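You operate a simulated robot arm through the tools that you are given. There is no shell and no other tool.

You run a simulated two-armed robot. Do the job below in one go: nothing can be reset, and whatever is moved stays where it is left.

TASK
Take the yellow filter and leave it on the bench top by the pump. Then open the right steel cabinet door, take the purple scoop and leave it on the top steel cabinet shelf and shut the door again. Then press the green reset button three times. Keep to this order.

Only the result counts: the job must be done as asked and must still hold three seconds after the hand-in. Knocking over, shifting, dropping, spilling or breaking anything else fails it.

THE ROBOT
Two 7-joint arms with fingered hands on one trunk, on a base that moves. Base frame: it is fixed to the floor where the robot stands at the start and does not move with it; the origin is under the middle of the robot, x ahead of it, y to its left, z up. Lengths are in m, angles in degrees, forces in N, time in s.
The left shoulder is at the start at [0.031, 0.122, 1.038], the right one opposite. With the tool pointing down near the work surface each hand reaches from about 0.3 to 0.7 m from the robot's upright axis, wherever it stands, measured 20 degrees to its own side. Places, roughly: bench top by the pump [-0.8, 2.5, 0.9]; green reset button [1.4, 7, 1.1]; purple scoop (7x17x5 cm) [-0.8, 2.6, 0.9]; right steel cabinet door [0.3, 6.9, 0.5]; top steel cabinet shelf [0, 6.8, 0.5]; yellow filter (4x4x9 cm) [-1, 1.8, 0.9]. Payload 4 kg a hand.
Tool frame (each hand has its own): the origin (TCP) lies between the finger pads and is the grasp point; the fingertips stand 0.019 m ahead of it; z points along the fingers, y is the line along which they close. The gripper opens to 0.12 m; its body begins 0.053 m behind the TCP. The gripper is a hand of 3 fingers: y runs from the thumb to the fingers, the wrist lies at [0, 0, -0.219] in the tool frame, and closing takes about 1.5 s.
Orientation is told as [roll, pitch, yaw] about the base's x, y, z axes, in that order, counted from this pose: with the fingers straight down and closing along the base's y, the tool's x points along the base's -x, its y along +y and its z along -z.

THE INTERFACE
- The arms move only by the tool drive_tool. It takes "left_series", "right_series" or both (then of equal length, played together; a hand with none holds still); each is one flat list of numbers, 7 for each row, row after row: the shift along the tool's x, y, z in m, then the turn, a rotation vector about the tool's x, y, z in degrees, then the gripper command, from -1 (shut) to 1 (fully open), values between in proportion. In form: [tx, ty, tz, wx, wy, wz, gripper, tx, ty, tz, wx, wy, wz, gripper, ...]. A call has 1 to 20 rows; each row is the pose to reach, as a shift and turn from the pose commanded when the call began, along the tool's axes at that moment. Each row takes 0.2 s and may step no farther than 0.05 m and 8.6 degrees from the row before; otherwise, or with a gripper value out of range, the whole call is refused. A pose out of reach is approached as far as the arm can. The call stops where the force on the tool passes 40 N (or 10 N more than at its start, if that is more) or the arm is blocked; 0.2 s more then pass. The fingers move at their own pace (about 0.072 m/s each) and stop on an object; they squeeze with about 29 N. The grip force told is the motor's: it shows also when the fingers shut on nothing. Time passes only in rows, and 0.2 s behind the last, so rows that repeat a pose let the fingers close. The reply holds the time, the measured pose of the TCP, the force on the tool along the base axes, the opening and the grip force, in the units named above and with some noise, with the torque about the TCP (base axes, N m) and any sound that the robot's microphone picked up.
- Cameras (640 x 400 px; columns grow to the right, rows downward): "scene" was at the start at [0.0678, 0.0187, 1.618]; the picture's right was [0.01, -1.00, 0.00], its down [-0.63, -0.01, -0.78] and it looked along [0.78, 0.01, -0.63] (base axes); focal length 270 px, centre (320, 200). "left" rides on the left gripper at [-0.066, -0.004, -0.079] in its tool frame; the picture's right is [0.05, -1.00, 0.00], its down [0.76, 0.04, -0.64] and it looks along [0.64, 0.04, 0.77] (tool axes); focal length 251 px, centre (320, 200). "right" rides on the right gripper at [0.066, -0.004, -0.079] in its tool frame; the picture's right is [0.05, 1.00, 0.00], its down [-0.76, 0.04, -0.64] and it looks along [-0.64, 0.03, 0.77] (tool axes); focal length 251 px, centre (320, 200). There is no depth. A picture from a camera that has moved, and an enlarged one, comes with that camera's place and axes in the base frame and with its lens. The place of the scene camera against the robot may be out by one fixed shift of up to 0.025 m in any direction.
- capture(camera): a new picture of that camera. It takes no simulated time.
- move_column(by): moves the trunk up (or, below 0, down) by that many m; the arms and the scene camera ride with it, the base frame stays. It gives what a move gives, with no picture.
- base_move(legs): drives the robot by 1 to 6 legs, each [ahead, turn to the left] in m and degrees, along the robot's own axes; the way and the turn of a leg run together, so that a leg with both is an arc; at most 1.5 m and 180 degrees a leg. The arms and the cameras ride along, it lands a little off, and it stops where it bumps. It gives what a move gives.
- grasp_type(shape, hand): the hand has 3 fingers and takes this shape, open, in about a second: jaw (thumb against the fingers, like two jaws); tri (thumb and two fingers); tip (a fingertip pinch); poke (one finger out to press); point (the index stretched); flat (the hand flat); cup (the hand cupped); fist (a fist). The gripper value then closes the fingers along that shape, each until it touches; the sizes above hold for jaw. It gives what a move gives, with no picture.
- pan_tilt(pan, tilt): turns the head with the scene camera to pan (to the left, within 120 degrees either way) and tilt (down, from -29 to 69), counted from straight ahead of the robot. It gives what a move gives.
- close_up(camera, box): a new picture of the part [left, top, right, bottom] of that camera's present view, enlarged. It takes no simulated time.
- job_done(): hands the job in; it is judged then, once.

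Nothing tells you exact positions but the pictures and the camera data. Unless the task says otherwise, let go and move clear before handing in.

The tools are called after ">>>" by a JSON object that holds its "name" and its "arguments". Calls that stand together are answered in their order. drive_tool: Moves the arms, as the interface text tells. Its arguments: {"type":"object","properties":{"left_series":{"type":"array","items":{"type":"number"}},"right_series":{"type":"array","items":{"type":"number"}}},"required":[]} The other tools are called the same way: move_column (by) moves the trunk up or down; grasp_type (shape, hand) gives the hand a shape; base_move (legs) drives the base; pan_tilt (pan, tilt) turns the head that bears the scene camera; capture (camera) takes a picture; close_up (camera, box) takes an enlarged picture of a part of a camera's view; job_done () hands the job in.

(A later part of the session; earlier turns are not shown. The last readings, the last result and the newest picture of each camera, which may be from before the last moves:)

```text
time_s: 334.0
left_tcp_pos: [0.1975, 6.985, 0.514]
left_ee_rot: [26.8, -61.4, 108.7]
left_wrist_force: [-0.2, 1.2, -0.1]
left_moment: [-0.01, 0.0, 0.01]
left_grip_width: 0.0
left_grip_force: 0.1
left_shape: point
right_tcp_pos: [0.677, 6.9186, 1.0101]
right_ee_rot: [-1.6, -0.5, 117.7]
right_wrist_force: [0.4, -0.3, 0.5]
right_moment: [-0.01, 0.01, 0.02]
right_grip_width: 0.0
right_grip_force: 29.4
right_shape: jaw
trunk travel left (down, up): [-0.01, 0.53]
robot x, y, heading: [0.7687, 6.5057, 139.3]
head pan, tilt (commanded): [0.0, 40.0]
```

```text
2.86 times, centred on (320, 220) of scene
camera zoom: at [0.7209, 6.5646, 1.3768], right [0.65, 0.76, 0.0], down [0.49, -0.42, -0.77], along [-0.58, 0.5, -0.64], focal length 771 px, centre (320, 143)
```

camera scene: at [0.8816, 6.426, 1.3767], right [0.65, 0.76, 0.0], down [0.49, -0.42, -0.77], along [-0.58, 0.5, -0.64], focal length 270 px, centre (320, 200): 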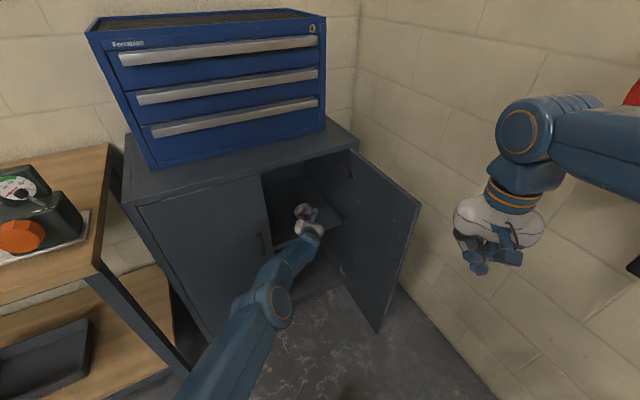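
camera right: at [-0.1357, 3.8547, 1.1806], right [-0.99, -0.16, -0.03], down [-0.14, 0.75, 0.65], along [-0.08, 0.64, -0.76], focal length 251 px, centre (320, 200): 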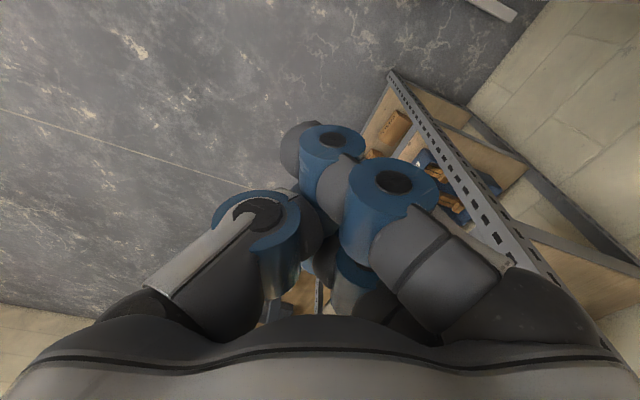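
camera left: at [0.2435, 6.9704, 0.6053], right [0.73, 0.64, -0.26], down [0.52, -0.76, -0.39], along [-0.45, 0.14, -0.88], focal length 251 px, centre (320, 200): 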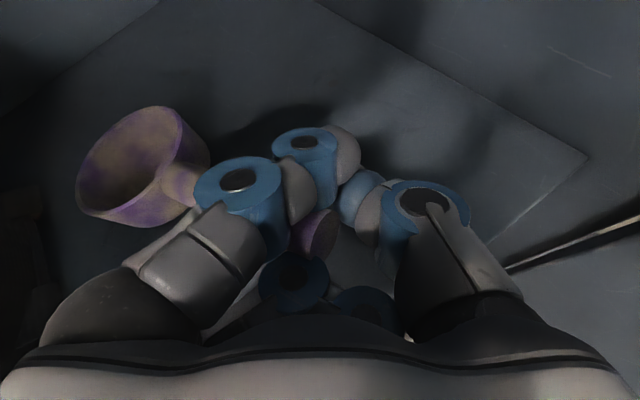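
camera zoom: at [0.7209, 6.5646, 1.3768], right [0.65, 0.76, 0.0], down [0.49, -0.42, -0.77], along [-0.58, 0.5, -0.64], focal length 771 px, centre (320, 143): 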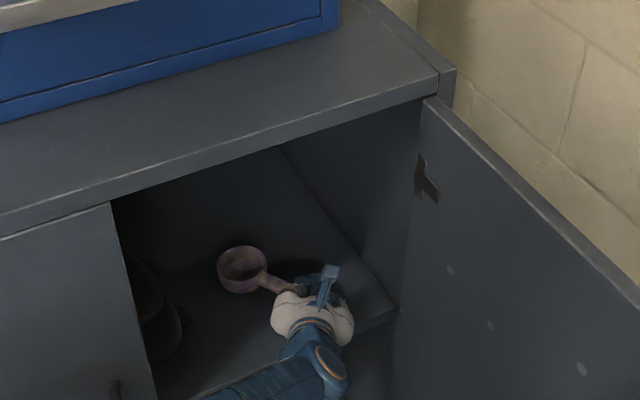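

The scoop lies flat with its handle end just over the folded finger's knuckle. I'll retreat along an intermediate slope so neither finger presses or lifts it, and check.

>>> {"name": "drive_tool", "arguments": {"left_series": [0.0021, -0.0005, -0.01, 0, 0, 0, 0, 0.0043, -0.001, -0.02, 0, 0, 0, 0, 0.0064, -0.0015, -0.03, 0, 0, 0, 0, 0.0085, -0.0021, -0.04, 0, 0, 0, 0, 0.0085, -0.0021, -0.04, 0, 0, 0, 0]}}

>>> {"name": "capture", "arguments": {"camera": "left"}}

>>> {"name": "close_up", "arguments": {"camera": "scene", "box": [240, 150, 400, 290]}}

```text
time_s: 335.2
left_tcp_pos: [0.2291, 6.9576, 0.5223]
left_ee_rot: [26.8, -61.5, 108.9]
left_wrist_force: [-0.2, -0.3, 0.6]
left_moment: [0.03, 0.01, -0.04]
left_grip_width: 0.0
left_grip_force: 0.1
left_shape: point
right_tcp_pos: [0.6766, 6.9164, 1.0099]
right_ee_rot: [-1.6, -0.5, 117.7]
right_wrist_force: [1.6, 0.4, -0.4]
right_moment: [0.02, 0.0, 0.01]
right_grip_width: 0.0
right_grip_force: 28.8
right_shape: jaw
trunk travel left (down, up): [-0.01, 0.53]
robot x, y, heading: [0.7722, 6.5035, 139.3]
head pan, tilt (commanded): [0.0, 40.0]
```

```text
taken
camera left: at [0.2744, 6.944, 0.6137], right [0.72, 0.64, -0.26], down [0.52, -0.76, -0.39], along [-0.45, 0.14, -0.88], focal length 251 px, centre (320, 200)
```

left: 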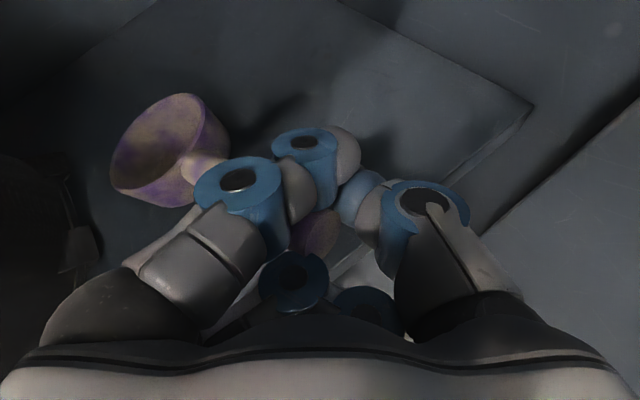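

```text
2.86 times, centred on (320, 220) of scene
camera zoom: at [0.7209, 6.5645, 1.3768], right [0.65, 0.76, 0.0], down [0.49, -0.42, -0.77], along [-0.58, 0.5, -0.64], focal length 771 px, centre (320, 143)
```

zoom: 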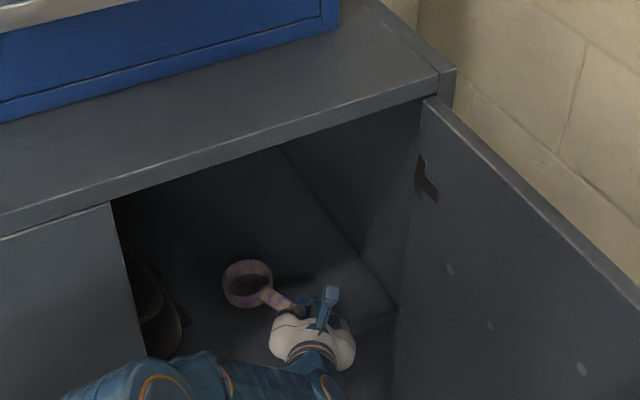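

The scoop now pivots about its handle end, which is caught just beside the upper finger's knuckle. A short move to the right should carry both fingers past the handle's end; there are about 4 cm of room.

>>> {"name": "drive_tool", "arguments": {"left_series": [-0.0024, -0.0097, 0, 0, 0, 0, 0, -0.0048, -0.0194, 0, 0, 0, 0, 0, -0.0071, -0.0291, 0, 0, 0, 0, 0, -0.0095, -0.0388, 0, 0, 0, 0, 0, -0.0095, -0.0388, 0, 0, 0, 0, 0]}}

>>> {"name": "capture", "arguments": {"camera": "left"}}

>>> {"name": "close_up", "arguments": {"camera": "scene", "box": [240, 150, 400, 290]}}

```text
time_s: 336.4
left_tcp_pos: [0.2551, 6.9886, 0.5228]
left_ee_rot: [26.8, -61.5, 108.8]
left_wrist_force: [0.4, -0.1, 0.0]
left_moment: [-0.03, -0.03, 0.02]
left_grip_width: 0.0
left_grip_force: 0.1
left_shape: point
right_tcp_pos: [0.6752, 6.9186, 1.0121]
right_ee_rot: [-1.6, -0.5, 117.7]
right_wrist_force: [-0.4, 0.4, -0.2]
right_moment: [0.02, -0.01, 0.02]
right_grip_width: 0.0
right_grip_force: 28.6
right_shape: jaw
trunk travel left (down, up): [-0.01, 0.53]
robot x, y, heading: [0.7692, 6.5103, 139.4]
head pan, tilt (commanded): [0.0, 40.0]
```

```text
taken
camera left: at [0.3004, 6.9737, 0.6144], right [0.72, 0.64, -0.26], down [0.52, -0.76, -0.39], along [-0.45, 0.14, -0.88], focal length 251 px, centre (320, 200)
```

left: 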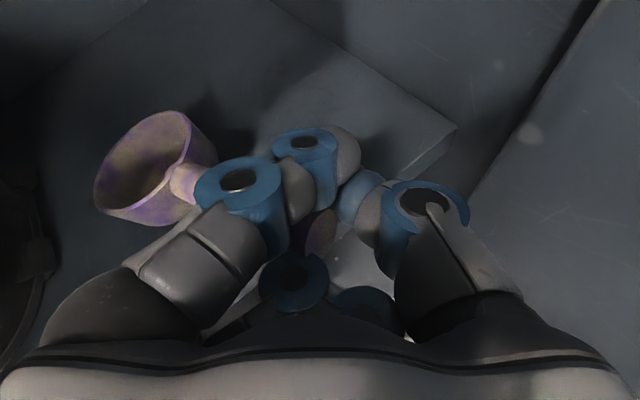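

```text
2.86 times, centred on (320, 220) of scene
camera zoom: at [0.7209, 6.5645, 1.3768], right [0.65, 0.76, 0.0], down [0.49, -0.42, -0.77], along [-0.58, 0.5, -0.64], focal length 771 px, centre (320, 143)
```

zoom: 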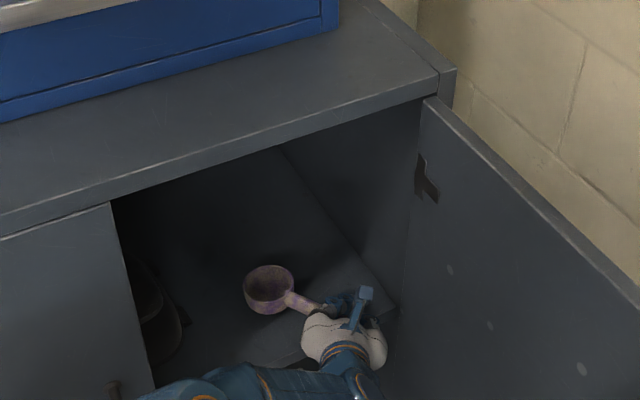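

It follows because the folded finger's knuckle pinches it. I'll switch back to the open jaw shape here, where there is room on both sides, and then retreat purely along the fingers with the scoop flat.

>>> {"name": "grasp_type", "arguments": {"hand": "left", "shape": "jaw"}}

>>> {"name": "capture", "arguments": {"camera": "left"}}

>>> {"name": "close_up", "arguments": {"camera": "scene", "box": [240, 150, 400, 290]}}

```text
time_s: 337.3
left_tcp_pos: [0.2534, 6.9882, 0.523]
left_ee_rot: [26.9, -61.5, 108.8]
left_wrist_force: [-5.2, -3.2, -1.1]
left_moment: [-0.1, 0.1, 0.16]
left_grip_width: 0.1197
left_grip_force: 0.2
left_shape: jaw
right_tcp_pos: [0.677, 6.9177, 1.0128]
right_ee_rot: [-1.7, -0.6, 117.8]
right_wrist_force: [0.8, 0.5, 0.9]
right_moment: [0.01, -0.01, -0.01]
right_grip_width: 0.0001
right_grip_force: 29.5
right_shape: jaw
trunk travel left (down, up): [-0.01, 0.53]
robot x, y, heading: [0.7715, 6.5059, 139.1]
head pan, tilt (commanded): [0.0, 40.0]
```

```text
taken
camera left: at [0.2992, 6.973, 0.6145], right [0.72, 0.64, -0.26], down [0.53, -0.76, -0.39], along [-0.45, 0.14, -0.88], focal length 251 px, centre (320, 200)
```

left: 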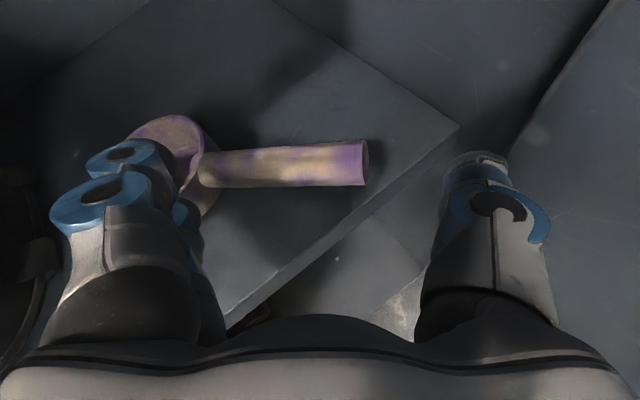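

```text
2.86 times, centred on (320, 220) of scene
camera zoom: at [0.7206, 6.5643, 1.3768], right [0.65, 0.76, 0.0], down [0.49, -0.42, -0.77], along [-0.58, 0.5, -0.64], focal length 771 px, centre (320, 143)
```

zoom: 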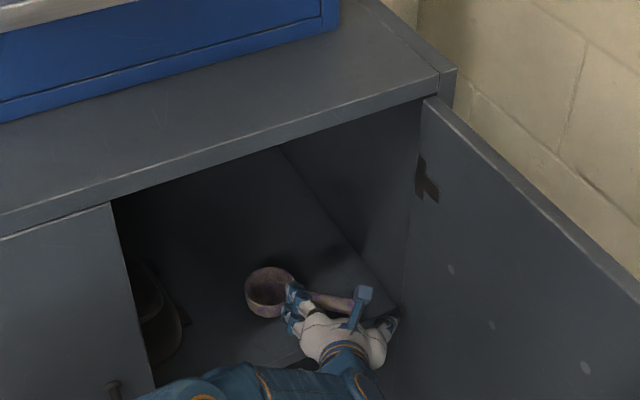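

The handle has come free and lies across in front of the hand; the thumb presses lightly on the right wall. Let me zoom to see where the fingertips are relative to the bowl.

>>> {"name": "close_up", "arguments": {"camera": "left", "box": [40, 80, 400, 300]}}

```text
1.78 times, centred on (220, 190) of left
camera zoom: at [0.2992, 6.973, 0.6145], right [0.72, 0.64, -0.26], down [0.53, -0.76, -0.39], along [-0.45, 0.14, -0.88], focal length 447 px, centre (498, 218)
```

zoom: 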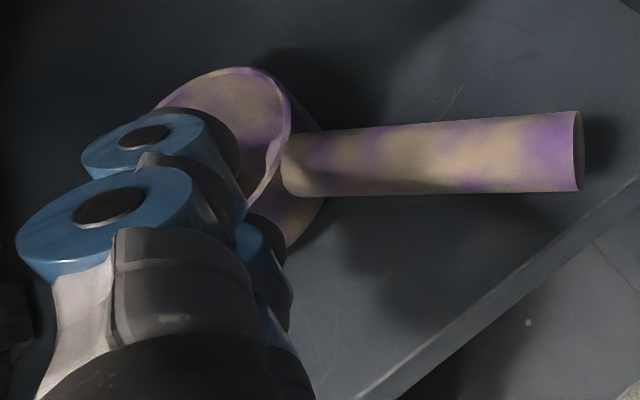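

The scoop lies on the shelf with its bowl's mouth toward the fingers. I'll move the hand left first to take the fingertip out of the bowl, then retreat along the fingers.

>>> {"name": "drive_tool", "arguments": {"left_series": [0.0027, 0.0109, 0, 0, 0, 0, 1, 0.0053, 0.0219, 0, 0, 0, 0, 1, 0.008, 0.0328, 0, 0, 0, 0, 1, 0.0107, 0.0437, 0, 0, 0, 0, 1, 0.0107, 0.0437, 0, 0, 0, 0, 1]}}

>>> {"name": "capture", "arguments": {"camera": "left"}}

>>> {"name": "close_up", "arguments": {"camera": "scene", "box": [240, 150, 400, 290]}}

```text
time_s: 338.5
left_tcp_pos: [0.2255, 6.9545, 0.5233]
left_ee_rot: [26.8, -61.5, 108.7]
left_wrist_force: [0.7, -0.4, 0.4]
left_moment: [-0.04, -0.03, 0.01]
left_grip_width: 0.1201
left_grip_force: 0.1
left_shape: jaw
right_tcp_pos: [0.6758, 6.9171, 1.0108]
right_ee_rot: [-1.6, -0.4, 117.7]
right_wrist_force: [0.4, -0.5, 0.1]
right_moment: [-0.02, -0.02, 0.03]
right_grip_width: 0.0
right_grip_force: 29.3
right_shape: jaw
trunk travel left (down, up): [-0.01, 0.53]
robot x, y, heading: [0.7724, 6.5052, 139.3]
head pan, tilt (commanded): [0.0, 40.0]
```

```text
taken
camera left: at [0.2705, 6.9401, 0.6144], right [0.72, 0.64, -0.26], down [0.52, -0.76, -0.39], along [-0.45, 0.14, -0.88], focal length 251 px, centre (320, 200)
```

left: 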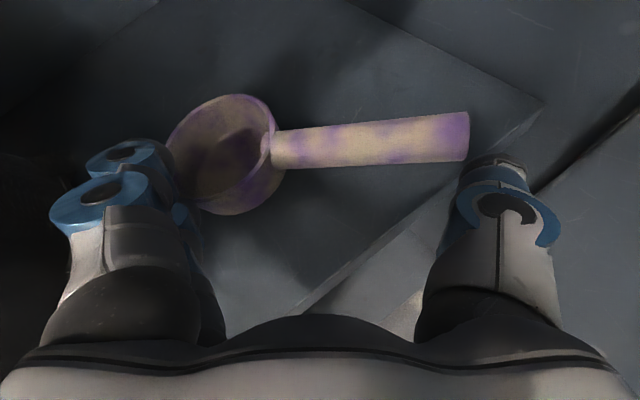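

```text
2.86 times, centred on (320, 220) of scene
camera zoom: at [0.7209, 6.5645, 1.3768], right [0.65, 0.76, 0.0], down [0.49, -0.42, -0.77], along [-0.58, 0.5, -0.64], focal length 771 px, centre (320, 143)
```

zoom: 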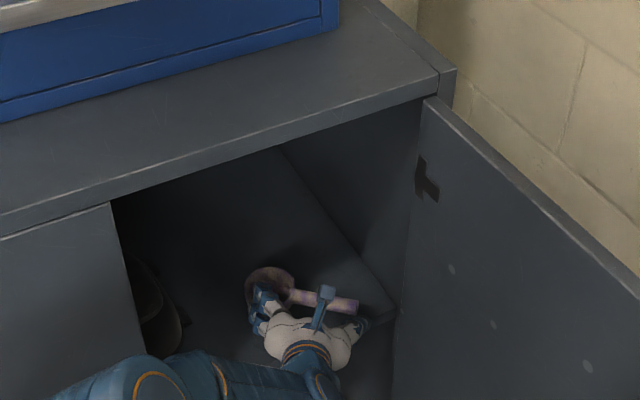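

The scoop now sits free on the shelf between the open fingers. I'll retreat along the finger axis.

>>> {"name": "drive_tool", "arguments": {"left_series": [0, 0, -0.015, 0, 0, 0, 1, 0, 0, -0.03, 0, 0, 0, 1, 0, 0, -0.05, 0, 0, 0, 1, 0, 0, -0.075, 0, 0, 0, 1, 0, 0, -0.1, 0, 0, 0, 1, 0, 0, -0.1, 0, 0, 0, 1]}}

>>> {"name": "capture", "arguments": {"camera": "left"}}

>>> {"name": "close_up", "arguments": {"camera": "scene", "box": [240, 150, 400, 290]}}

```text
time_s: 339.9
left_tcp_pos: [0.2937, 6.8945, 0.5659]
left_ee_rot: [26.8, -61.5, 108.7]
left_wrist_force: [0.1, -0.6, 0.4]
left_moment: [-0.02, -0.02, -0.03]
left_grip_width: 0.1201
left_grip_force: 0.1
left_shape: jaw
right_tcp_pos: [0.6751, 6.9176, 1.0123]
right_ee_rot: [-1.6, -0.5, 117.8]
right_wrist_force: [0.0, -0.1, -0.1]
right_moment: [0.02, 0.01, 0.03]
right_grip_width: 0.0001
right_grip_force: 28.4
right_shape: jaw
trunk travel left (down, up): [-0.01, 0.53]
robot x, y, heading: [0.7655, 6.5065, 139.2]
head pan, tilt (commanded): [0.0, 40.0]
```

```text
taken
camera left: at [0.3391, 6.8794, 0.657], right [0.72, 0.64, -0.26], down [0.52, -0.76, -0.39], along [-0.45, 0.14, -0.88], focal length 251 px, centre (320, 200)
```

left: 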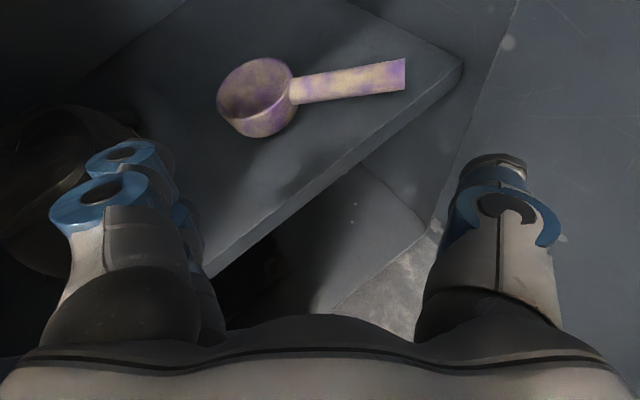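

```text
2.86 times, centred on (320, 220) of scene
camera zoom: at [0.7209, 6.5645, 1.3768], right [0.65, 0.76, 0.0], down [0.49, -0.42, -0.77], along [-0.58, 0.5, -0.64], focal length 771 px, centre (320, 143)
```

zoom: 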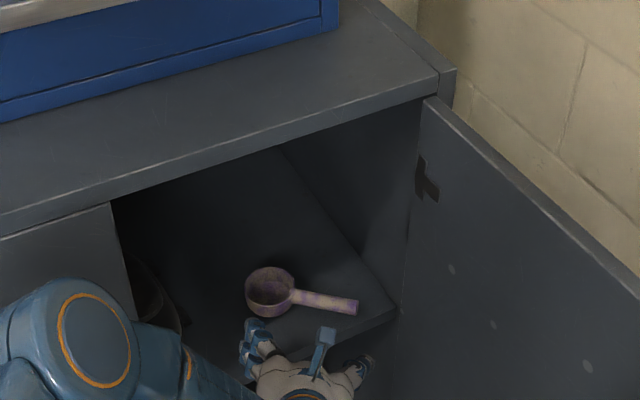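

The scoop stands free and upright on the top shelf. Its handle end lies right at the shelf's front edge, so I'll close the hand and nudge the handle a few centimetres deeper before shutting the door.

>>> {"name": "drive_tool", "arguments": {"left_series": [0, 0, 0, 0, 0, 0, 0, 0, 0, 0, 0, 0, 0, -1, 0, 0, 0, 0, 0, 0, -1, 0, 0, 0, 0, 0, 0, -1, 0, 0, 0, 0, 0, 0, -1, 0, 0, 0, 0, 0, 0, -1]}}

>>> {"name": "drive_tool", "arguments": {"left_series": [0, -0.0319, 0, 0, 0, 0, -1, -0.001, -0.0319, 0.02, 0, 0, 0, -1, -0.002, -0.0319, 0.04, 0, 0, 0, -1, -0.003, -0.0319, 0.06, 0, 0, 0, -1, -0.0035, -0.0319, 0.072, 0, 0, 0, -1, -0.0035, -0.0319, 0.072, 0, 0, 0, -1]}}

>>> {"name": "capture", "arguments": {"camera": "left"}}

>>> {"name": "close_up", "arguments": {"camera": "scene", "box": [240, 150, 400, 290]}}

```text
time_s: 341.3
left_tcp_pos: [0.2944, 6.895, 0.5657]
left_ee_rot: [26.8, -61.5, 108.7]
left_wrist_force: [0.1, 0.0, -0.1]
left_moment: [-0.04, -0.02, 0.02]
left_grip_width: 0.0
left_grip_force: 29.0
left_shape: jaw
right_tcp_pos: [0.6758, 6.917, 1.0114]
right_ee_rot: [-1.7, -0.5, 117.6]
right_wrist_force: [-0.5, 0.0, -1.3]
right_moment: [0.0, 0.0, 0.03]
right_grip_width: 0.0
right_grip_force: 29.8
right_shape: jaw
trunk travel left (down, up): [-0.01, 0.53]
robot x, y, heading: [0.7714, 6.5077, 139.3]
head pan, tilt (commanded): [0.0, 40.0]
```

```text
time_s: 342.7
left_tcp_pos: [0.2662, 6.9617, 0.5305]
left_ee_rot: [26.9, -61.5, 108.8]
left_wrist_force: [0.6, -0.7, 0.0]
left_moment: [-0.01, 0.0, 0.0]
left_grip_width: 0.0
left_grip_force: 28.7
left_shape: jaw
right_tcp_pos: [0.6767, 6.9176, 1.0117]
right_ee_rot: [-1.7, -0.5, 117.7]
right_wrist_force: [0.2, -0.5, -0.5]
right_moment: [-0.02, -0.03, 0.02]
right_grip_width: 0.0003
right_grip_force: 29.2
right_shape: jaw
trunk travel left (down, up): [-0.01, 0.53]
robot x, y, heading: [0.7671, 6.5042, 139.1]
head pan, tilt (commanded): [0.0, 40.0]
```

```text
taken
camera left: at [0.3125, 6.9463, 0.6214], right [0.72, 0.64, -0.26], down [0.52, -0.76, -0.39], along [-0.45, 0.14, -0.88], focal length 251 px, centre (320, 200)
```

left: 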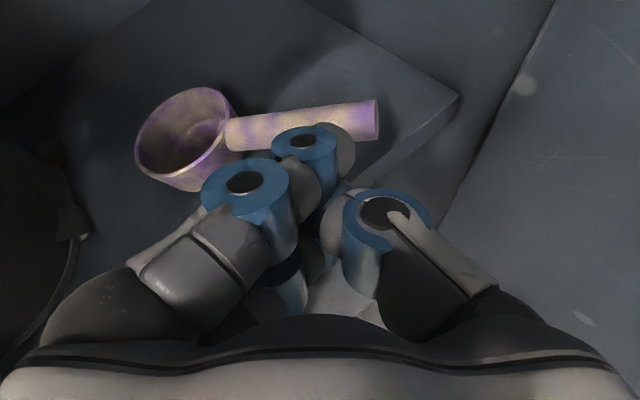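

```text
2.86 times, centred on (320, 220) of scene
camera zoom: at [0.721, 6.5645, 1.3768], right [0.65, 0.76, 0.0], down [0.49, -0.42, -0.77], along [-0.58, 0.5, -0.64], focal length 771 px, centre (320, 143)
```

zoom: 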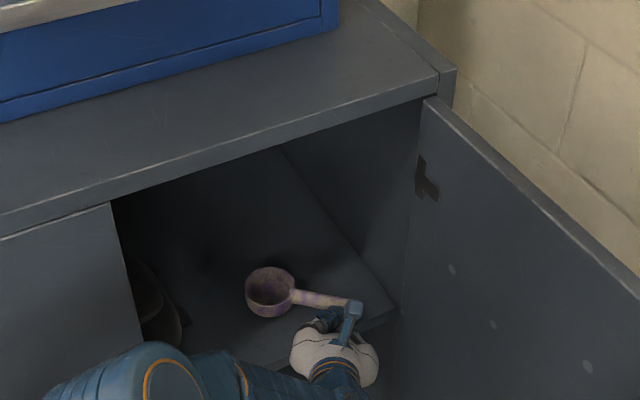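

The closed hand is just behind the handle. I'll push it gently forward about 4.5 cm.

>>> {"name": "drive_tool", "arguments": {"left_series": [-0.0042, 0.001, 0.009, 0, 0, 0, -1, -0.0083, 0.002, 0.0181, 0, 0, 0, -1, -0.0125, 0.003, 0.0271, 0, 0, 0, -1, -0.0166, 0.004, 0.0362, 0, 0, 0, -1, -0.0187, 0.0045, 0.0407, 0, 0, 0, -1, -0.0187, 0.0045, 0.0407, 0, 0, 0, -1]}}

>>> {"name": "capture", "arguments": {"camera": "left"}}

>>> {"name": "close_up", "arguments": {"camera": "scene", "box": [240, 150, 400, 290]}}

```text
time_s: 344.1
left_tcp_pos: [0.2324, 6.9929, 0.5309]
left_ee_rot: [26.8, -61.5, 108.8]
left_wrist_force: [-0.2, -0.3, 0.6]
left_moment: [0.01, 0.01, 0.01]
left_grip_width: 0.0002
left_grip_force: 29.3
left_shape: jaw
right_tcp_pos: [0.6764, 6.9173, 1.0108]
right_ee_rot: [-1.7, -0.5, 117.7]
right_wrist_force: [0.5, 0.5, -0.8]
right_moment: [-0.03, 0.0, -0.02]
right_grip_width: 0.0001
right_grip_force: 28.9
right_shape: jaw
trunk travel left (down, up): [-0.01, 0.53]
robot x, y, heading: [0.7678, 6.5033, 139.5]
head pan, tilt (commanded): [0.0, 40.0]
```

```text
taken
camera left: at [0.2784, 6.9769, 0.6223], right [0.73, 0.64, -0.26], down [0.52, -0.76, -0.39], along [-0.45, 0.14, -0.88], focal length 251 px, centre (320, 200)
```

left: 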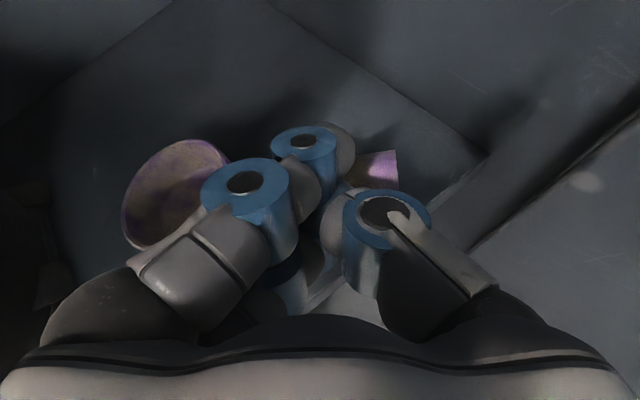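

```text
2.86 times, centred on (320, 220) of scene
camera zoom: at [0.7209, 6.5645, 1.3768], right [0.65, 0.76, 0.0], down [0.49, -0.42, -0.77], along [-0.58, 0.5, -0.64], focal length 771 px, centre (320, 143)
```

zoom: 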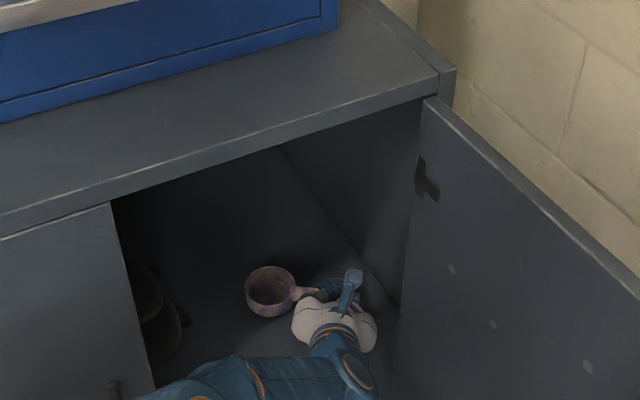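

The fingers slid over the handle instead of pushing it. I'll back out carefully along the finger axis and check the scoop doesn't follow.

>>> {"name": "drive_tool", "arguments": {"left_series": [0, 0, -0.012, 0, 0, 0, -1, 0, 0, -0.025, 0, 0, 0, -1, 0, 0, -0.04, 0, 0, 0, -1, 0, 0, -0.04, 0, 0, 0, -1]}}

>>> {"name": "capture", "arguments": {"camera": "left"}}

>>> {"name": "close_up", "arguments": {"camera": "scene", "box": [240, 150, 400, 290]}}

```text
time_s: 345.1
left_tcp_pos: [0.2603, 6.9679, 0.5486]
left_ee_rot: [26.9, -61.5, 108.7]
left_wrist_force: [-0.1, 0.5, -0.8]
left_moment: [0.01, 0.0, 0.01]
left_grip_width: 0.0
left_grip_force: 29.4
left_shape: jaw
right_tcp_pos: [0.6772, 6.918, 1.0113]
right_ee_rot: [-1.6, -0.5, 117.8]
right_wrist_force: [0.0, 0.3, -0.3]
right_moment: [0.02, 0.0, 0.0]
right_grip_width: 0.0
right_grip_force: 28.9
right_shape: jaw
trunk travel left (down, up): [-0.01, 0.53]
robot x, y, heading: [0.7662, 6.5061, 139.3]
head pan, tilt (commanded): [0.0, 40.0]
```

```text
taken
camera left: at [0.3055, 6.9522, 0.64], right [0.72, 0.64, -0.26], down [0.52, -0.76, -0.39], along [-0.45, 0.14, -0.88], focal length 251 px, centre (320, 200)
```

left: 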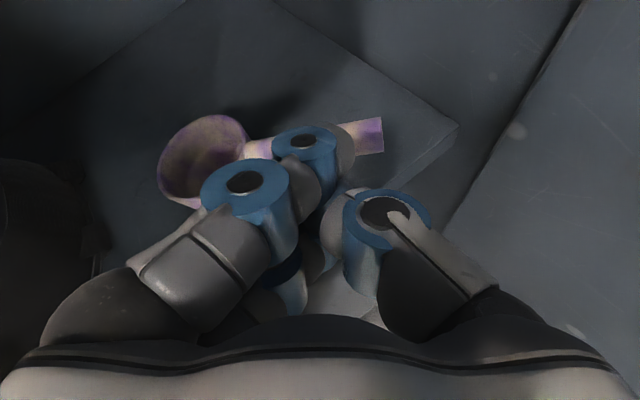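

```text
2.86 times, centred on (320, 220) of scene
camera zoom: at [0.7209, 6.5645, 1.3768], right [0.65, 0.76, 0.0], down [0.49, -0.42, -0.77], along [-0.58, 0.5, -0.64], focal length 771 px, centre (320, 143)
```

zoom: 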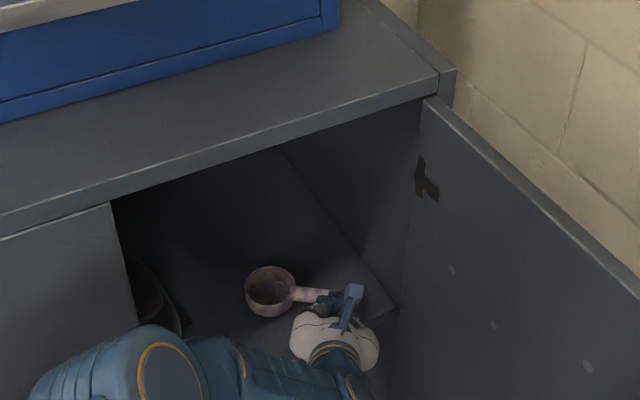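

The scoop stayed put, and its handle end is now about 1.5 cm inside the shelf edge — enough for the door. I'll back the base out so the hand leaves the cabinet.

>>> {"name": "base_move", "arguments": {"legs": [[-0.35, 0]]}}

>>> {"name": "capture", "arguments": {"camera": "scene"}}

>>> {"name": "close_up", "arguments": {"camera": "scene", "box": [240, 120, 420, 280]}}

```text
time_s: 347.4
left_tcp_pos: [0.5246, 6.737, 0.5484]
left_ee_rot: [27.0, -61.5, 108.8]
left_wrist_force: [0.5, -0.7, -0.2]
left_moment: [-0.01, -0.02, -0.04]
left_grip_width: 0.0
left_grip_force: 28.9
left_shape: jaw
right_tcp_pos: [0.9428, 6.6879, 1.0109]
right_ee_rot: [-1.7, -0.5, 117.8]
right_wrist_force: [1.2, 0.3, -0.7]
right_moment: [-0.03, -0.01, 0.02]
right_grip_width: 0.0
right_grip_force: 29.2
right_shape: jaw
trunk travel left (down, up): [-0.01, 0.53]
robot x, y, heading: [1.038, 6.2783, 139.4]
head pan, tilt (commanded): [0.0, 40.0]
```

```text
taken
camera scene: at [0.9879, 6.3346, 1.3769], right [0.65, 0.76, 0.0], down [0.49, -0.42, -0.77], along [-0.58, 0.5, -0.64], focal length 270 px, centre (320, 200)
```

scene: 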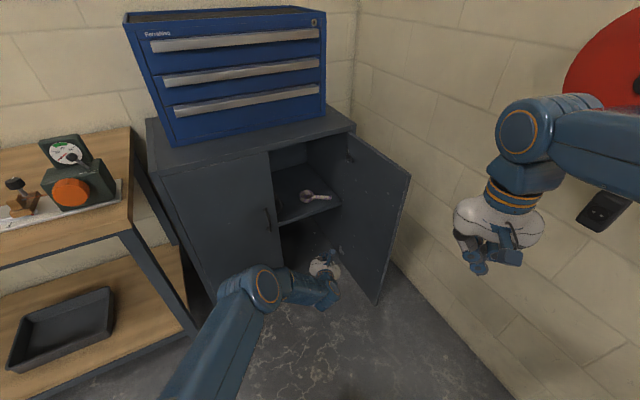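

```text
2.50 times, centred on (330, 200) of scene
camera zoom: at [0.9879, 6.3346, 1.3769], right [0.65, 0.76, 0.0], down [0.49, -0.42, -0.77], along [-0.58, 0.5, -0.64], focal length 675 px, centre (295, 200)
```

zoom: 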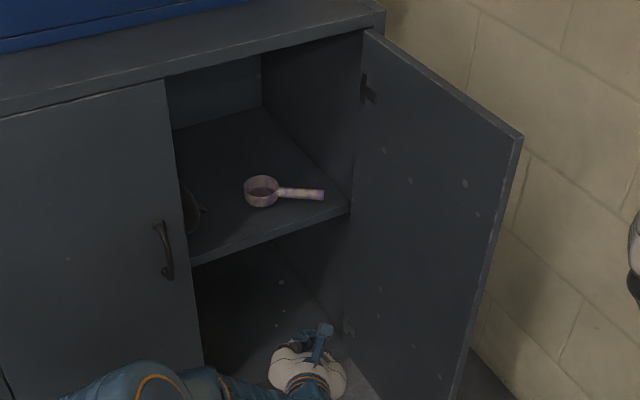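

The purple scoop rests neatly on the top shelf. Now for shutting the door: first I fold the left arm back and up, out of the door's way.

>>> {"name": "drive_tool", "arguments": {"left_series": [-0.011, 0.0281, -0.0363, 0, 7, 0, -1, -0.0221, 0.0563, -0.0726, 0, 14, 0, -1, -0.0332, 0.0844, -0.1089, 0, 21, 0, -1, -0.0442, 0.1125, -0.1452, 0, 28, 0, -1, -0.0553, 0.1406, -0.1814, 0, 35, 0, -1, -0.0663, 0.1688, -0.2177, 0, 42, 0, -1, -0.0774, 0.1969, -0.254, 0, 49, 0, -1, -0.0884, 0.225, -0.2903, 0, 56, 0, -1, -0.0884, 0.225, -0.2903, 0, 56, 0, -1]}}

>>> {"name": "capture", "arguments": {"camera": "scene"}}

```text
time_s: 349.4
left_tcp_pos: [0.5448, 6.4533, 0.8001]
left_ee_rot: [12.5, -7.9, 131.1]
left_wrist_force: [-0.9, 0.2, -0.8]
left_moment: [0.01, 0.05, 0.01]
left_grip_width: 0.0
left_grip_force: 29.4
left_shape: jaw
right_tcp_pos: [0.9416, 6.6885, 1.0124]
right_ee_rot: [-1.6, -0.6, 117.9]
right_wrist_force: [-0.1, 0.2, 0.4]
right_moment: [0.03, 0.0, -0.03]
right_grip_width: 0.0
right_grip_force: 28.7
right_shape: jaw
trunk travel left (down, up): [-0.01, 0.53]
robot x, y, heading: [1.032, 6.2759, 139.5]
head pan, tilt (commanded): [0.0, 40.0]
```

```text
taken
camera scene: at [0.9874, 6.335, 1.3768], right [0.65, 0.76, 0.0], down [0.49, -0.42, -0.77], along [-0.58, 0.5, -0.64], focal length 270 px, centre (320, 200)
```

scene: 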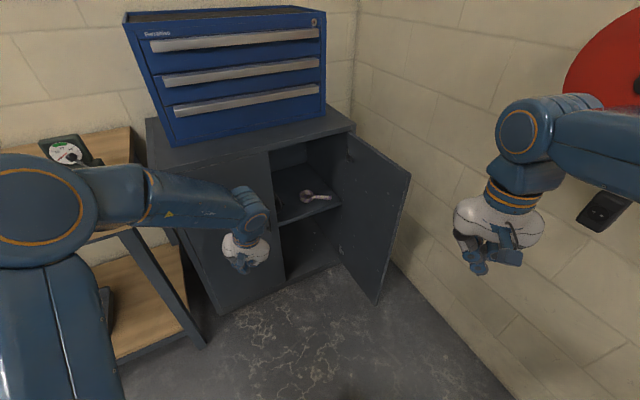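

Left arm is clear. Now I bring the right hand forward and down, then turn it to point forward for pushing the door.

>>> {"name": "drive_tool", "arguments": {"right_series": [-0.0279, 0.011, 0.03, 0, 0, 0, -1, -0.0558, 0.0221, 0.06, 0, 0, 0, -1, -0.0838, 0.0331, 0.09, 0, 0, 0, -1, -0.1117, 0.0442, 0.12, 0, 0, 0, -1, -0.1396, 0.0552, 0.15, 0, 0, 0, -1]}}

>>> {"name": "drive_tool", "arguments": {"right_series": [-0.0046, 0.0018, 0.0167, 0, -7.5, 0, -1, -0.0093, 0.0037, 0.0333, 0, -15, 0, -1, -0.014, 0.0055, 0.05, 0, -22.5, 0, -1, -0.0186, 0.0073, 0.0667, 0, -30, 0, -1, -0.0232, 0.0092, 0.0833, 0, -37.5, 0, -1, -0.0279, 0.011, 0.1, 0, -45, 0, -1, -0.0325, 0.0128, 0.1167, 0, -52.5, 0, -1, -0.0372, 0.0147, 0.1333, 0, -60, 0, -1, -0.0418, 0.0165, 0.15, 0, -67.5, 0, -1, -0.0465, 0.0183, 0.1667, 0, -75, 0, -1, -0.0511, 0.0202, 0.1833, 0, -82.5, 0, -1, -0.0558, 0.022, 0.2, 0, -90, 0, -1]}}

>>> {"name": "capture", "arguments": {"camera": "scene"}}

>>> {"name": "capture", "arguments": {"camera": "right"}}

```text
time_s: 350.6
left_tcp_pos: [0.5468, 6.4537, 0.7988]
left_ee_rot: [12.5, -7.8, 131.1]
left_wrist_force: [0.3, -0.1, -0.8]
left_moment: [0.0, 0.01, -0.01]
left_grip_width: 0.0
left_grip_force: 28.6
left_shape: jaw
right_tcp_pos: [0.8283, 6.7882, 0.8622]
right_ee_rot: [-1.7, -0.5, 117.7]
right_wrist_force: [0.5, 0.6, 0.1]
right_moment: [-0.01, 0.04, 0.0]
right_grip_width: 0.0002
right_grip_force: 29.4
right_shape: jaw
trunk travel left (down, up): [-0.01, 0.53]
robot x, y, heading: [1.0394, 6.2723, 139.4]
head pan, tilt (commanded): [0.0, 40.0]
```

```text
time_s: 353.2
left_tcp_pos: [0.5466, 6.4542, 0.8003]
left_ee_rot: [12.6, -7.9, 131.0]
left_wrist_force: [-0.6, -0.5, 0.5]
left_moment: [-0.02, 0.0, -0.02]
left_grip_width: 0.0001
left_grip_force: 28.4
left_shape: jaw
right_tcp_pos: [0.7908, 6.8305, 0.6596]
right_ee_rot: [-110.3, -88.3, -131.9]
right_wrist_force: [-0.2, -0.2, -0.7]
right_moment: [0.02, 0.02, 0.0]
right_grip_width: 0.0
right_grip_force: 29.0
right_shape: jaw
right hand out of reach, approached as far as the arm can: row 5
trunk travel left (down, up): [-0.01, 0.53]
robot x, y, heading: [1.0359, 6.2722, 139.3]
head pan, tilt (commanded): [0.0, 40.0]
```

```text
taken
camera scene: at [0.9873, 6.3353, 1.3768], right [0.65, 0.76, 0.0], down [0.49, -0.42, -0.77], along [-0.58, 0.5, -0.64], focal length 270 px, centre (320, 200)
```

scene: 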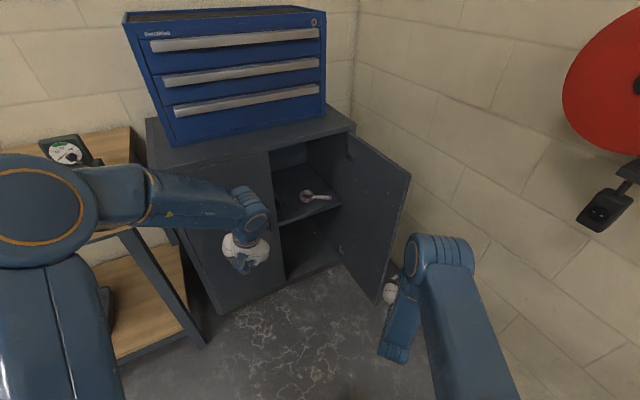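

```text
taken
camera right: at [0.8322, 6.7648, 0.5932], right [-0.88, -0.46, -0.08], down [0.25, -0.61, 0.76], along [-0.4, 0.65, 0.65], focal length 251 px, centre (320, 200)
```

right: 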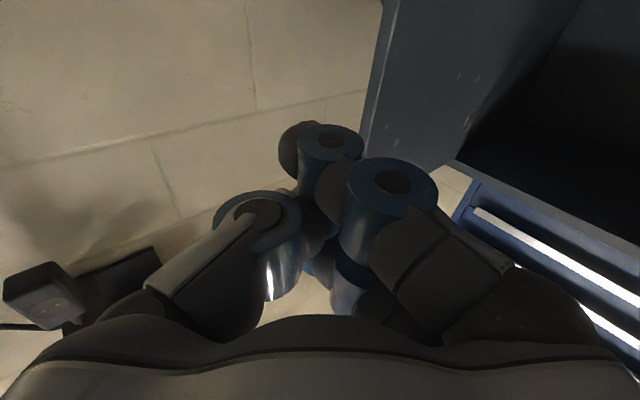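

The right hand is forward-pointing, just right of the door's free edge. I'll shift it right a little and turn it left so it lines up along the door's outer side.

>>> {"name": "drive_tool", "arguments": {"right_series": [0, -0.02, 0, -6, 0, 0, -1, 0, -0.04, 0.01, -12, 0, 0, -1, 0, -0.06, 0.03, -18, 0, 0, -1, 0, -0.08, 0.05, -24, 0, 0, -1, 0, -0.1, 0.07, -30, 0, 0, -1, 0, -0.1, 0.07, -30, 0, 0, -1]}}

>>> {"name": "capture", "arguments": {"camera": "right"}}

>>> {"name": "capture", "arguments": {"camera": "scene"}}

```text
time_s: 354.6
left_tcp_pos: [0.5464, 6.4536, 0.7999]
left_ee_rot: [12.6, -8.0, 131.2]
left_wrist_force: [0.1, -0.4, -0.5]
left_moment: [0.02, 0.01, 0.0]
left_grip_width: 0.0
left_grip_force: 28.9
left_shape: jaw
right_tcp_pos: [0.8484, 6.939, 0.6663]
right_ee_rot: [-74.8, -88.4, -137.5]
right_wrist_force: [0.7, 0.7, -1.2]
right_moment: [0.0, 0.0, 0.0]
right_grip_width: 0.0002
right_grip_force: 28.8
right_shape: jaw
trunk travel left (down, up): [-0.01, 0.53]
robot x, y, heading: [1.039, 6.2731, 139.5]
head pan, tilt (commanded): [0.0, 40.0]
```

```text
taken
camera right: at [0.9184, 6.9015, 0.5992], right [-0.53, -0.84, -0.08], down [0.51, -0.39, 0.77], along [-0.68, 0.37, 0.64], focal length 251 px, centre (320, 200)
```

right: 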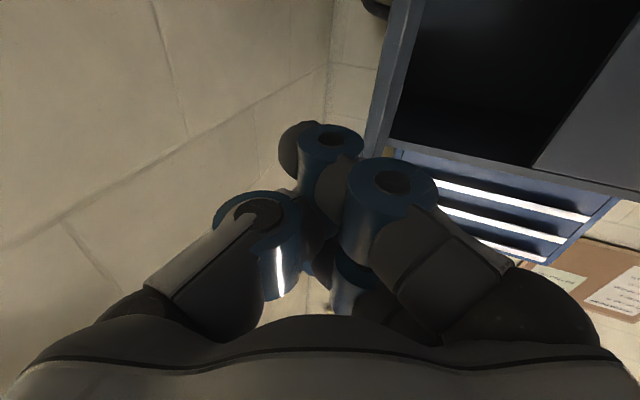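

```text
taken
camera scene: at [0.9875, 6.3351, 1.3768], right [0.65, 0.76, 0.0], down [0.49, -0.42, -0.77], along [-0.58, 0.5, -0.64], focal length 270 px, centre (320, 200)
```

scene: 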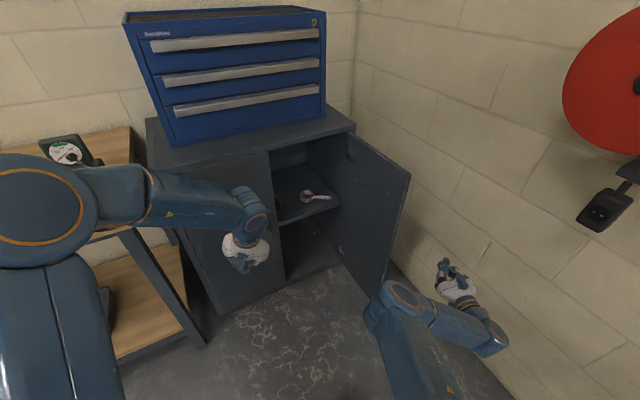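

The hand is almost in line with the door, on its outer side. I'll shift it further right and up (clear of the pull), then roll forward so it comes alongside the door.

>>> {"name": "drive_tool", "arguments": {"right_series": [-0.02, -0.02, 0, 0, 0, 0, -1, -0.04, -0.04, 0, 0, 0, 0, -1, -0.06, -0.06, 0, 0, 0, 0, -1, -0.06, -0.06, 0, 0, 0, 0, -1]}}

>>> {"name": "base_move", "arguments": {"legs": [[0.15, 0]]}}

>>> {"name": "capture", "arguments": {"camera": "right"}}

>>> {"name": "capture", "arguments": {"camera": "scene"}}

```text
time_s: 355.6
left_tcp_pos: [0.5463, 6.454, 0.8005]
left_ee_rot: [12.6, -8.0, 131.1]
left_wrist_force: [-0.4, 0.5, 0.1]
left_moment: [0.02, -0.03, -0.01]
left_grip_width: 0.0001
left_grip_force: 28.9
left_shape: jaw
right_tcp_pos: [0.8768, 6.99, 0.7296]
right_ee_rot: [-76.1, -88.3, -136.1]
right_wrist_force: [-0.1, -0.4, -0.2]
right_moment: [0.02, -0.02, 0.0]
right_grip_width: 0.0
right_grip_force: 28.6
right_shape: jaw
trunk travel left (down, up): [-0.01, 0.53]
robot x, y, heading: [1.0365, 6.277, 139.2]
head pan, tilt (commanded): [0.0, 40.0]
```

```text
time_s: 356.9
left_tcp_pos: [0.4301, 6.5523, 0.8]
left_ee_rot: [12.6, -7.9, 131.1]
left_wrist_force: [0.3, -0.5, 0.0]
left_moment: [0.02, -0.02, -0.03]
left_grip_width: 0.0001
left_grip_force: 29.0
left_shape: jaw
right_tcp_pos: [0.7595, 7.0902, 0.7283]
right_ee_rot: [-74.5, -88.3, -137.8]
right_wrist_force: [0.3, 1.0, 0.5]
right_moment: [0.0, 0.03, 0.02]
right_grip_width: 0.0001
right_grip_force: 29.0
right_shape: jaw
trunk travel left (down, up): [-0.01, 0.53]
robot x, y, heading: [0.9192, 6.3713, 139.6]
head pan, tilt (commanded): [0.0, 40.0]
```

```text
taken
camera right: at [0.8295, 7.0523, 0.6626], right [-0.53, -0.84, -0.08], down [0.51, -0.39, 0.77], along [-0.68, 0.37, 0.64], focal length 251 px, centre (320, 200)
```

right: 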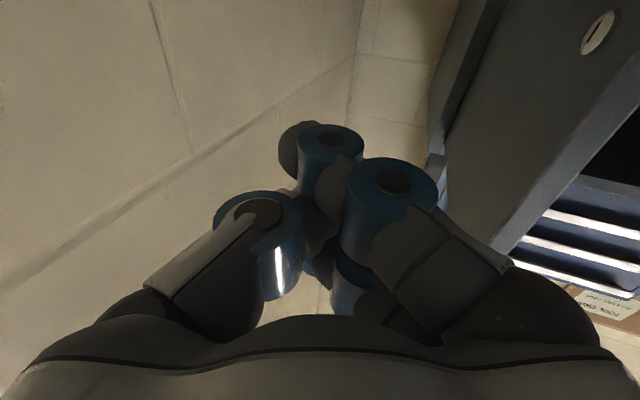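

```text
taken
camera scene: at [0.8707, 6.4351, 1.3767], right [0.65, 0.76, 0.0], down [0.49, -0.42, -0.77], along [-0.58, 0.5, -0.64], focal length 270 px, centre (320, 200)
```

scene: 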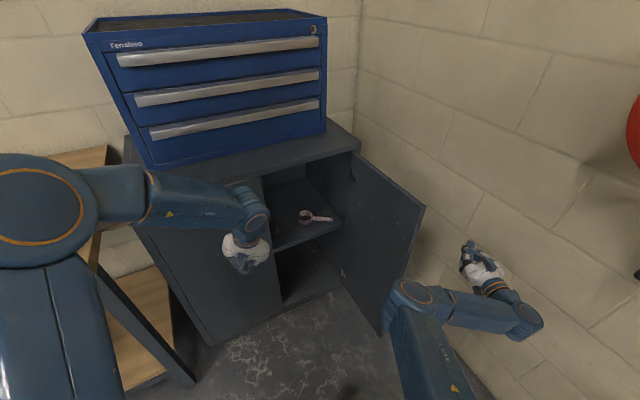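

The hand is now on the outer side of the open door, above the pull's height. I'll sweep it left along the door's arc, pushing the door toward closed, watching the force.

>>> {"name": "drive_tool", "arguments": {"right_series": [0, 0.0117, 0.0278, 0, 0, 0, -1, 0, 0.0234, 0.0556, 0, 0, 0, -1, 0, 0.0515, 0.0674, 0, 0, 0, -1, 0, 0.0797, 0.0792, 0, 0, 0, -1, 0, 0.118, 0.0788, 0, 0, 0, -1, 0, 0.156, 0.0784, 0, 0, 0, -1, 0, 0.192, 0.0785, 0, 0, 0, -1, 0, 0.228, 0.0786, 0, 0, 0, -1, 0, 0.2625, 0.0787, 0, 0, 0, -1, 0, 0.2625, 0.0787, 0, 0, 0, -1]}}

>>> {"name": "capture", "arguments": {"camera": "scene"}}

>>> {"name": "capture", "arguments": {"camera": "right"}}

```text
time_s: 359.1
left_tcp_pos: [0.4291, 6.5526, 0.8]
left_ee_rot: [12.5, -7.9, 131.1]
left_wrist_force: [-0.1, 0.2, -0.3]
left_moment: [0.01, 0.0, 0.0]
left_grip_width: 0.0002
left_grip_force: 28.9
left_shape: jaw
right_tcp_pos: [0.5525, 6.9078, 0.7192]
right_ee_rot: [-75.4, -88.3, -136.9]
right_wrist_force: [-0.1, 0.1, -0.3]
right_moment: [-0.01, 0.0, 0.05]
right_grip_width: 0.0001
right_grip_force: 28.7
right_shape: jaw
trunk travel left (down, up): [-0.01, 0.53]
robot x, y, heading: [0.9204, 6.3772, 139.4]
head pan, tilt (commanded): [0.0, 40.0]
```

```text
taken
camera scene: at [0.8712, 6.4345, 1.3768], right [0.65, 0.76, 0.0], down [0.49, -0.42, -0.77], along [-0.58, 0.5, -0.64], focal length 270 px, centre (320, 200)
```

scene: 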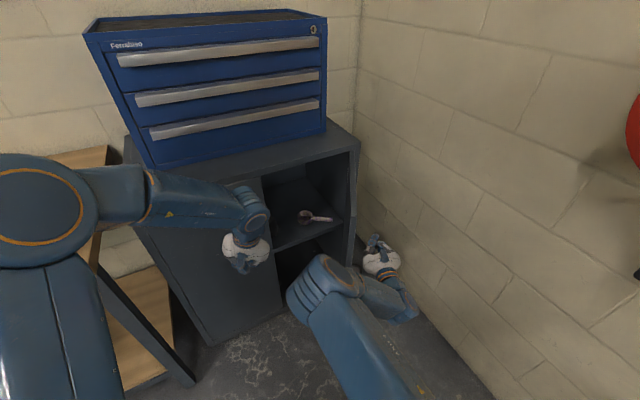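

```text
taken
camera right: at [0.6238, 6.8711, 0.6531], right [-0.53, -0.84, -0.08], down [0.51, -0.39, 0.77], along [-0.68, 0.37, 0.64], focal length 251 px, centre (320, 200)
```

right: 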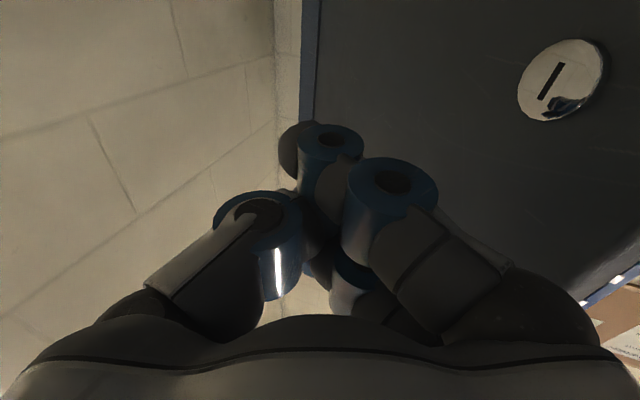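

The door has swung to about 50° (edge-on from here). Before continuing I'll move the left arm out of the right elbow's way.

>>> {"name": "drive_tool", "arguments": {"left_series": [0.0213, 0.0305, -0.0167, 0, 0, 0, -1, 0.0427, 0.061, -0.0333, 0, 0, 0, -1, 0.064, 0.0915, -0.05, 0, 0, 0, -1, 0.0853, 0.122, -0.0667, 0, 0, 0, -1, 0.1067, 0.1525, -0.0833, 0, 0, 0, -1, 0.128, 0.183, -0.1, 0, 0, 0, -1]}}

>>> {"name": "capture", "arguments": {"camera": "scene"}}

```text
time_s: 360.6
left_tcp_pos: [0.4074, 6.3374, 0.9191]
left_ee_rot: [12.5, -8.0, 131.1]
left_wrist_force: [0.5, 0.0, -0.4]
left_moment: [0.0, 0.0, 0.0]
left_grip_width: 0.0
left_grip_force: 28.8
left_shape: jaw
right_tcp_pos: [0.5545, 6.9079, 0.7186]
right_ee_rot: [-76.8, -88.3, -135.5]
right_wrist_force: [-0.7, -0.7, -0.1]
right_moment: [0.0, -0.02, 0.01]
right_grip_width: 0.0
right_grip_force: 29.0
right_shape: jaw
trunk travel left (down, up): [-0.01, 0.53]
robot x, y, heading: [0.9183, 6.378, 139.3]
head pan, tilt (commanded): [0.0, 40.0]
```

```text
taken
camera scene: at [0.8716, 6.4341, 1.3768], right [0.65, 0.76, 0.0], down [0.49, -0.42, -0.77], along [-0.58, 0.5, -0.64], focal length 270 px, centre (320, 200)
```

scene: 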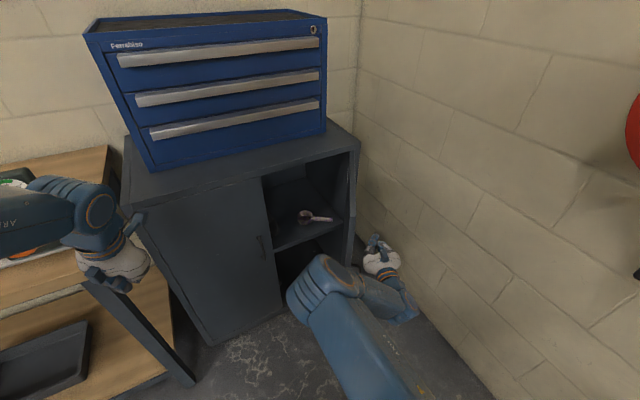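

>>> {"name": "drive_tool", "arguments": {"right_series": [0, 0.0435, 0.0137, 0, 0, 0, -1, 0, 0.0869, 0.0274, 0, 0, 0, -1, 0, 0.126, 0.051, 0, 0, 0, -1, 0, 0.1653, 0.0749, 0, 0, 0, -1, 0, 0.1653, 0.0749, 0, 0, 0, -1]}}

>>> {"name": "capture", "arguments": {"camera": "scene"}}

>>> {"name": "capture", "arguments": {"camera": "right"}}

```text
time_s: 361.8
left_tcp_pos: [0.4069, 6.3381, 0.9181]
left_ee_rot: [12.6, -8.0, 131.2]
left_wrist_force: [-1.0, -0.1, 1.0]
left_moment: [-0.01, 0.02, -0.01]
left_grip_width: 0.0
left_grip_force: 29.0
left_shape: jaw
right_tcp_pos: [0.4034, 6.8113, 0.7154]
right_ee_rot: [-75.5, -88.3, -136.5]
right_wrist_force: [-1.1, 0.9, 0.5]
right_moment: [-0.02, 0.02, 0.0]
right_grip_width: 0.0002
right_grip_force: 28.9
right_shape: jaw
trunk travel left (down, up): [-0.01, 0.53]
robot x, y, heading: [0.921, 6.3763, 139.5]
head pan, tilt (commanded): [0.0, 40.0]
```

```text
taken
camera scene: at [0.8713, 6.4344, 1.3768], right [0.65, 0.76, 0.0], down [0.49, -0.42, -0.77], along [-0.58, 0.5, -0.64], focal length 270 px, centre (320, 200)
```

scene: 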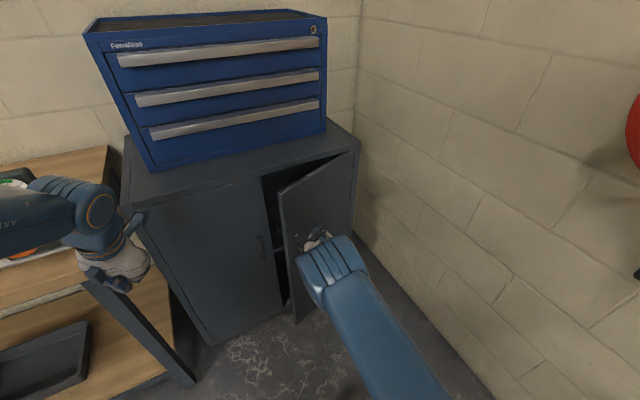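

```text
taken
camera right: at [0.4734, 6.7747, 0.6491], right [-0.53, -0.84, -0.08], down [0.51, -0.39, 0.77], along [-0.68, 0.37, 0.64], focal length 251 px, centre (320, 200)
```

right: 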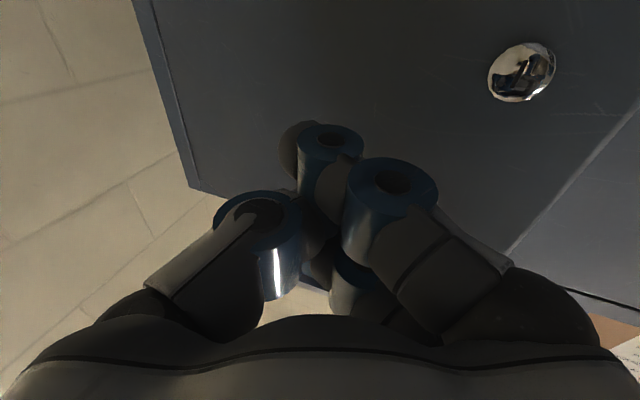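

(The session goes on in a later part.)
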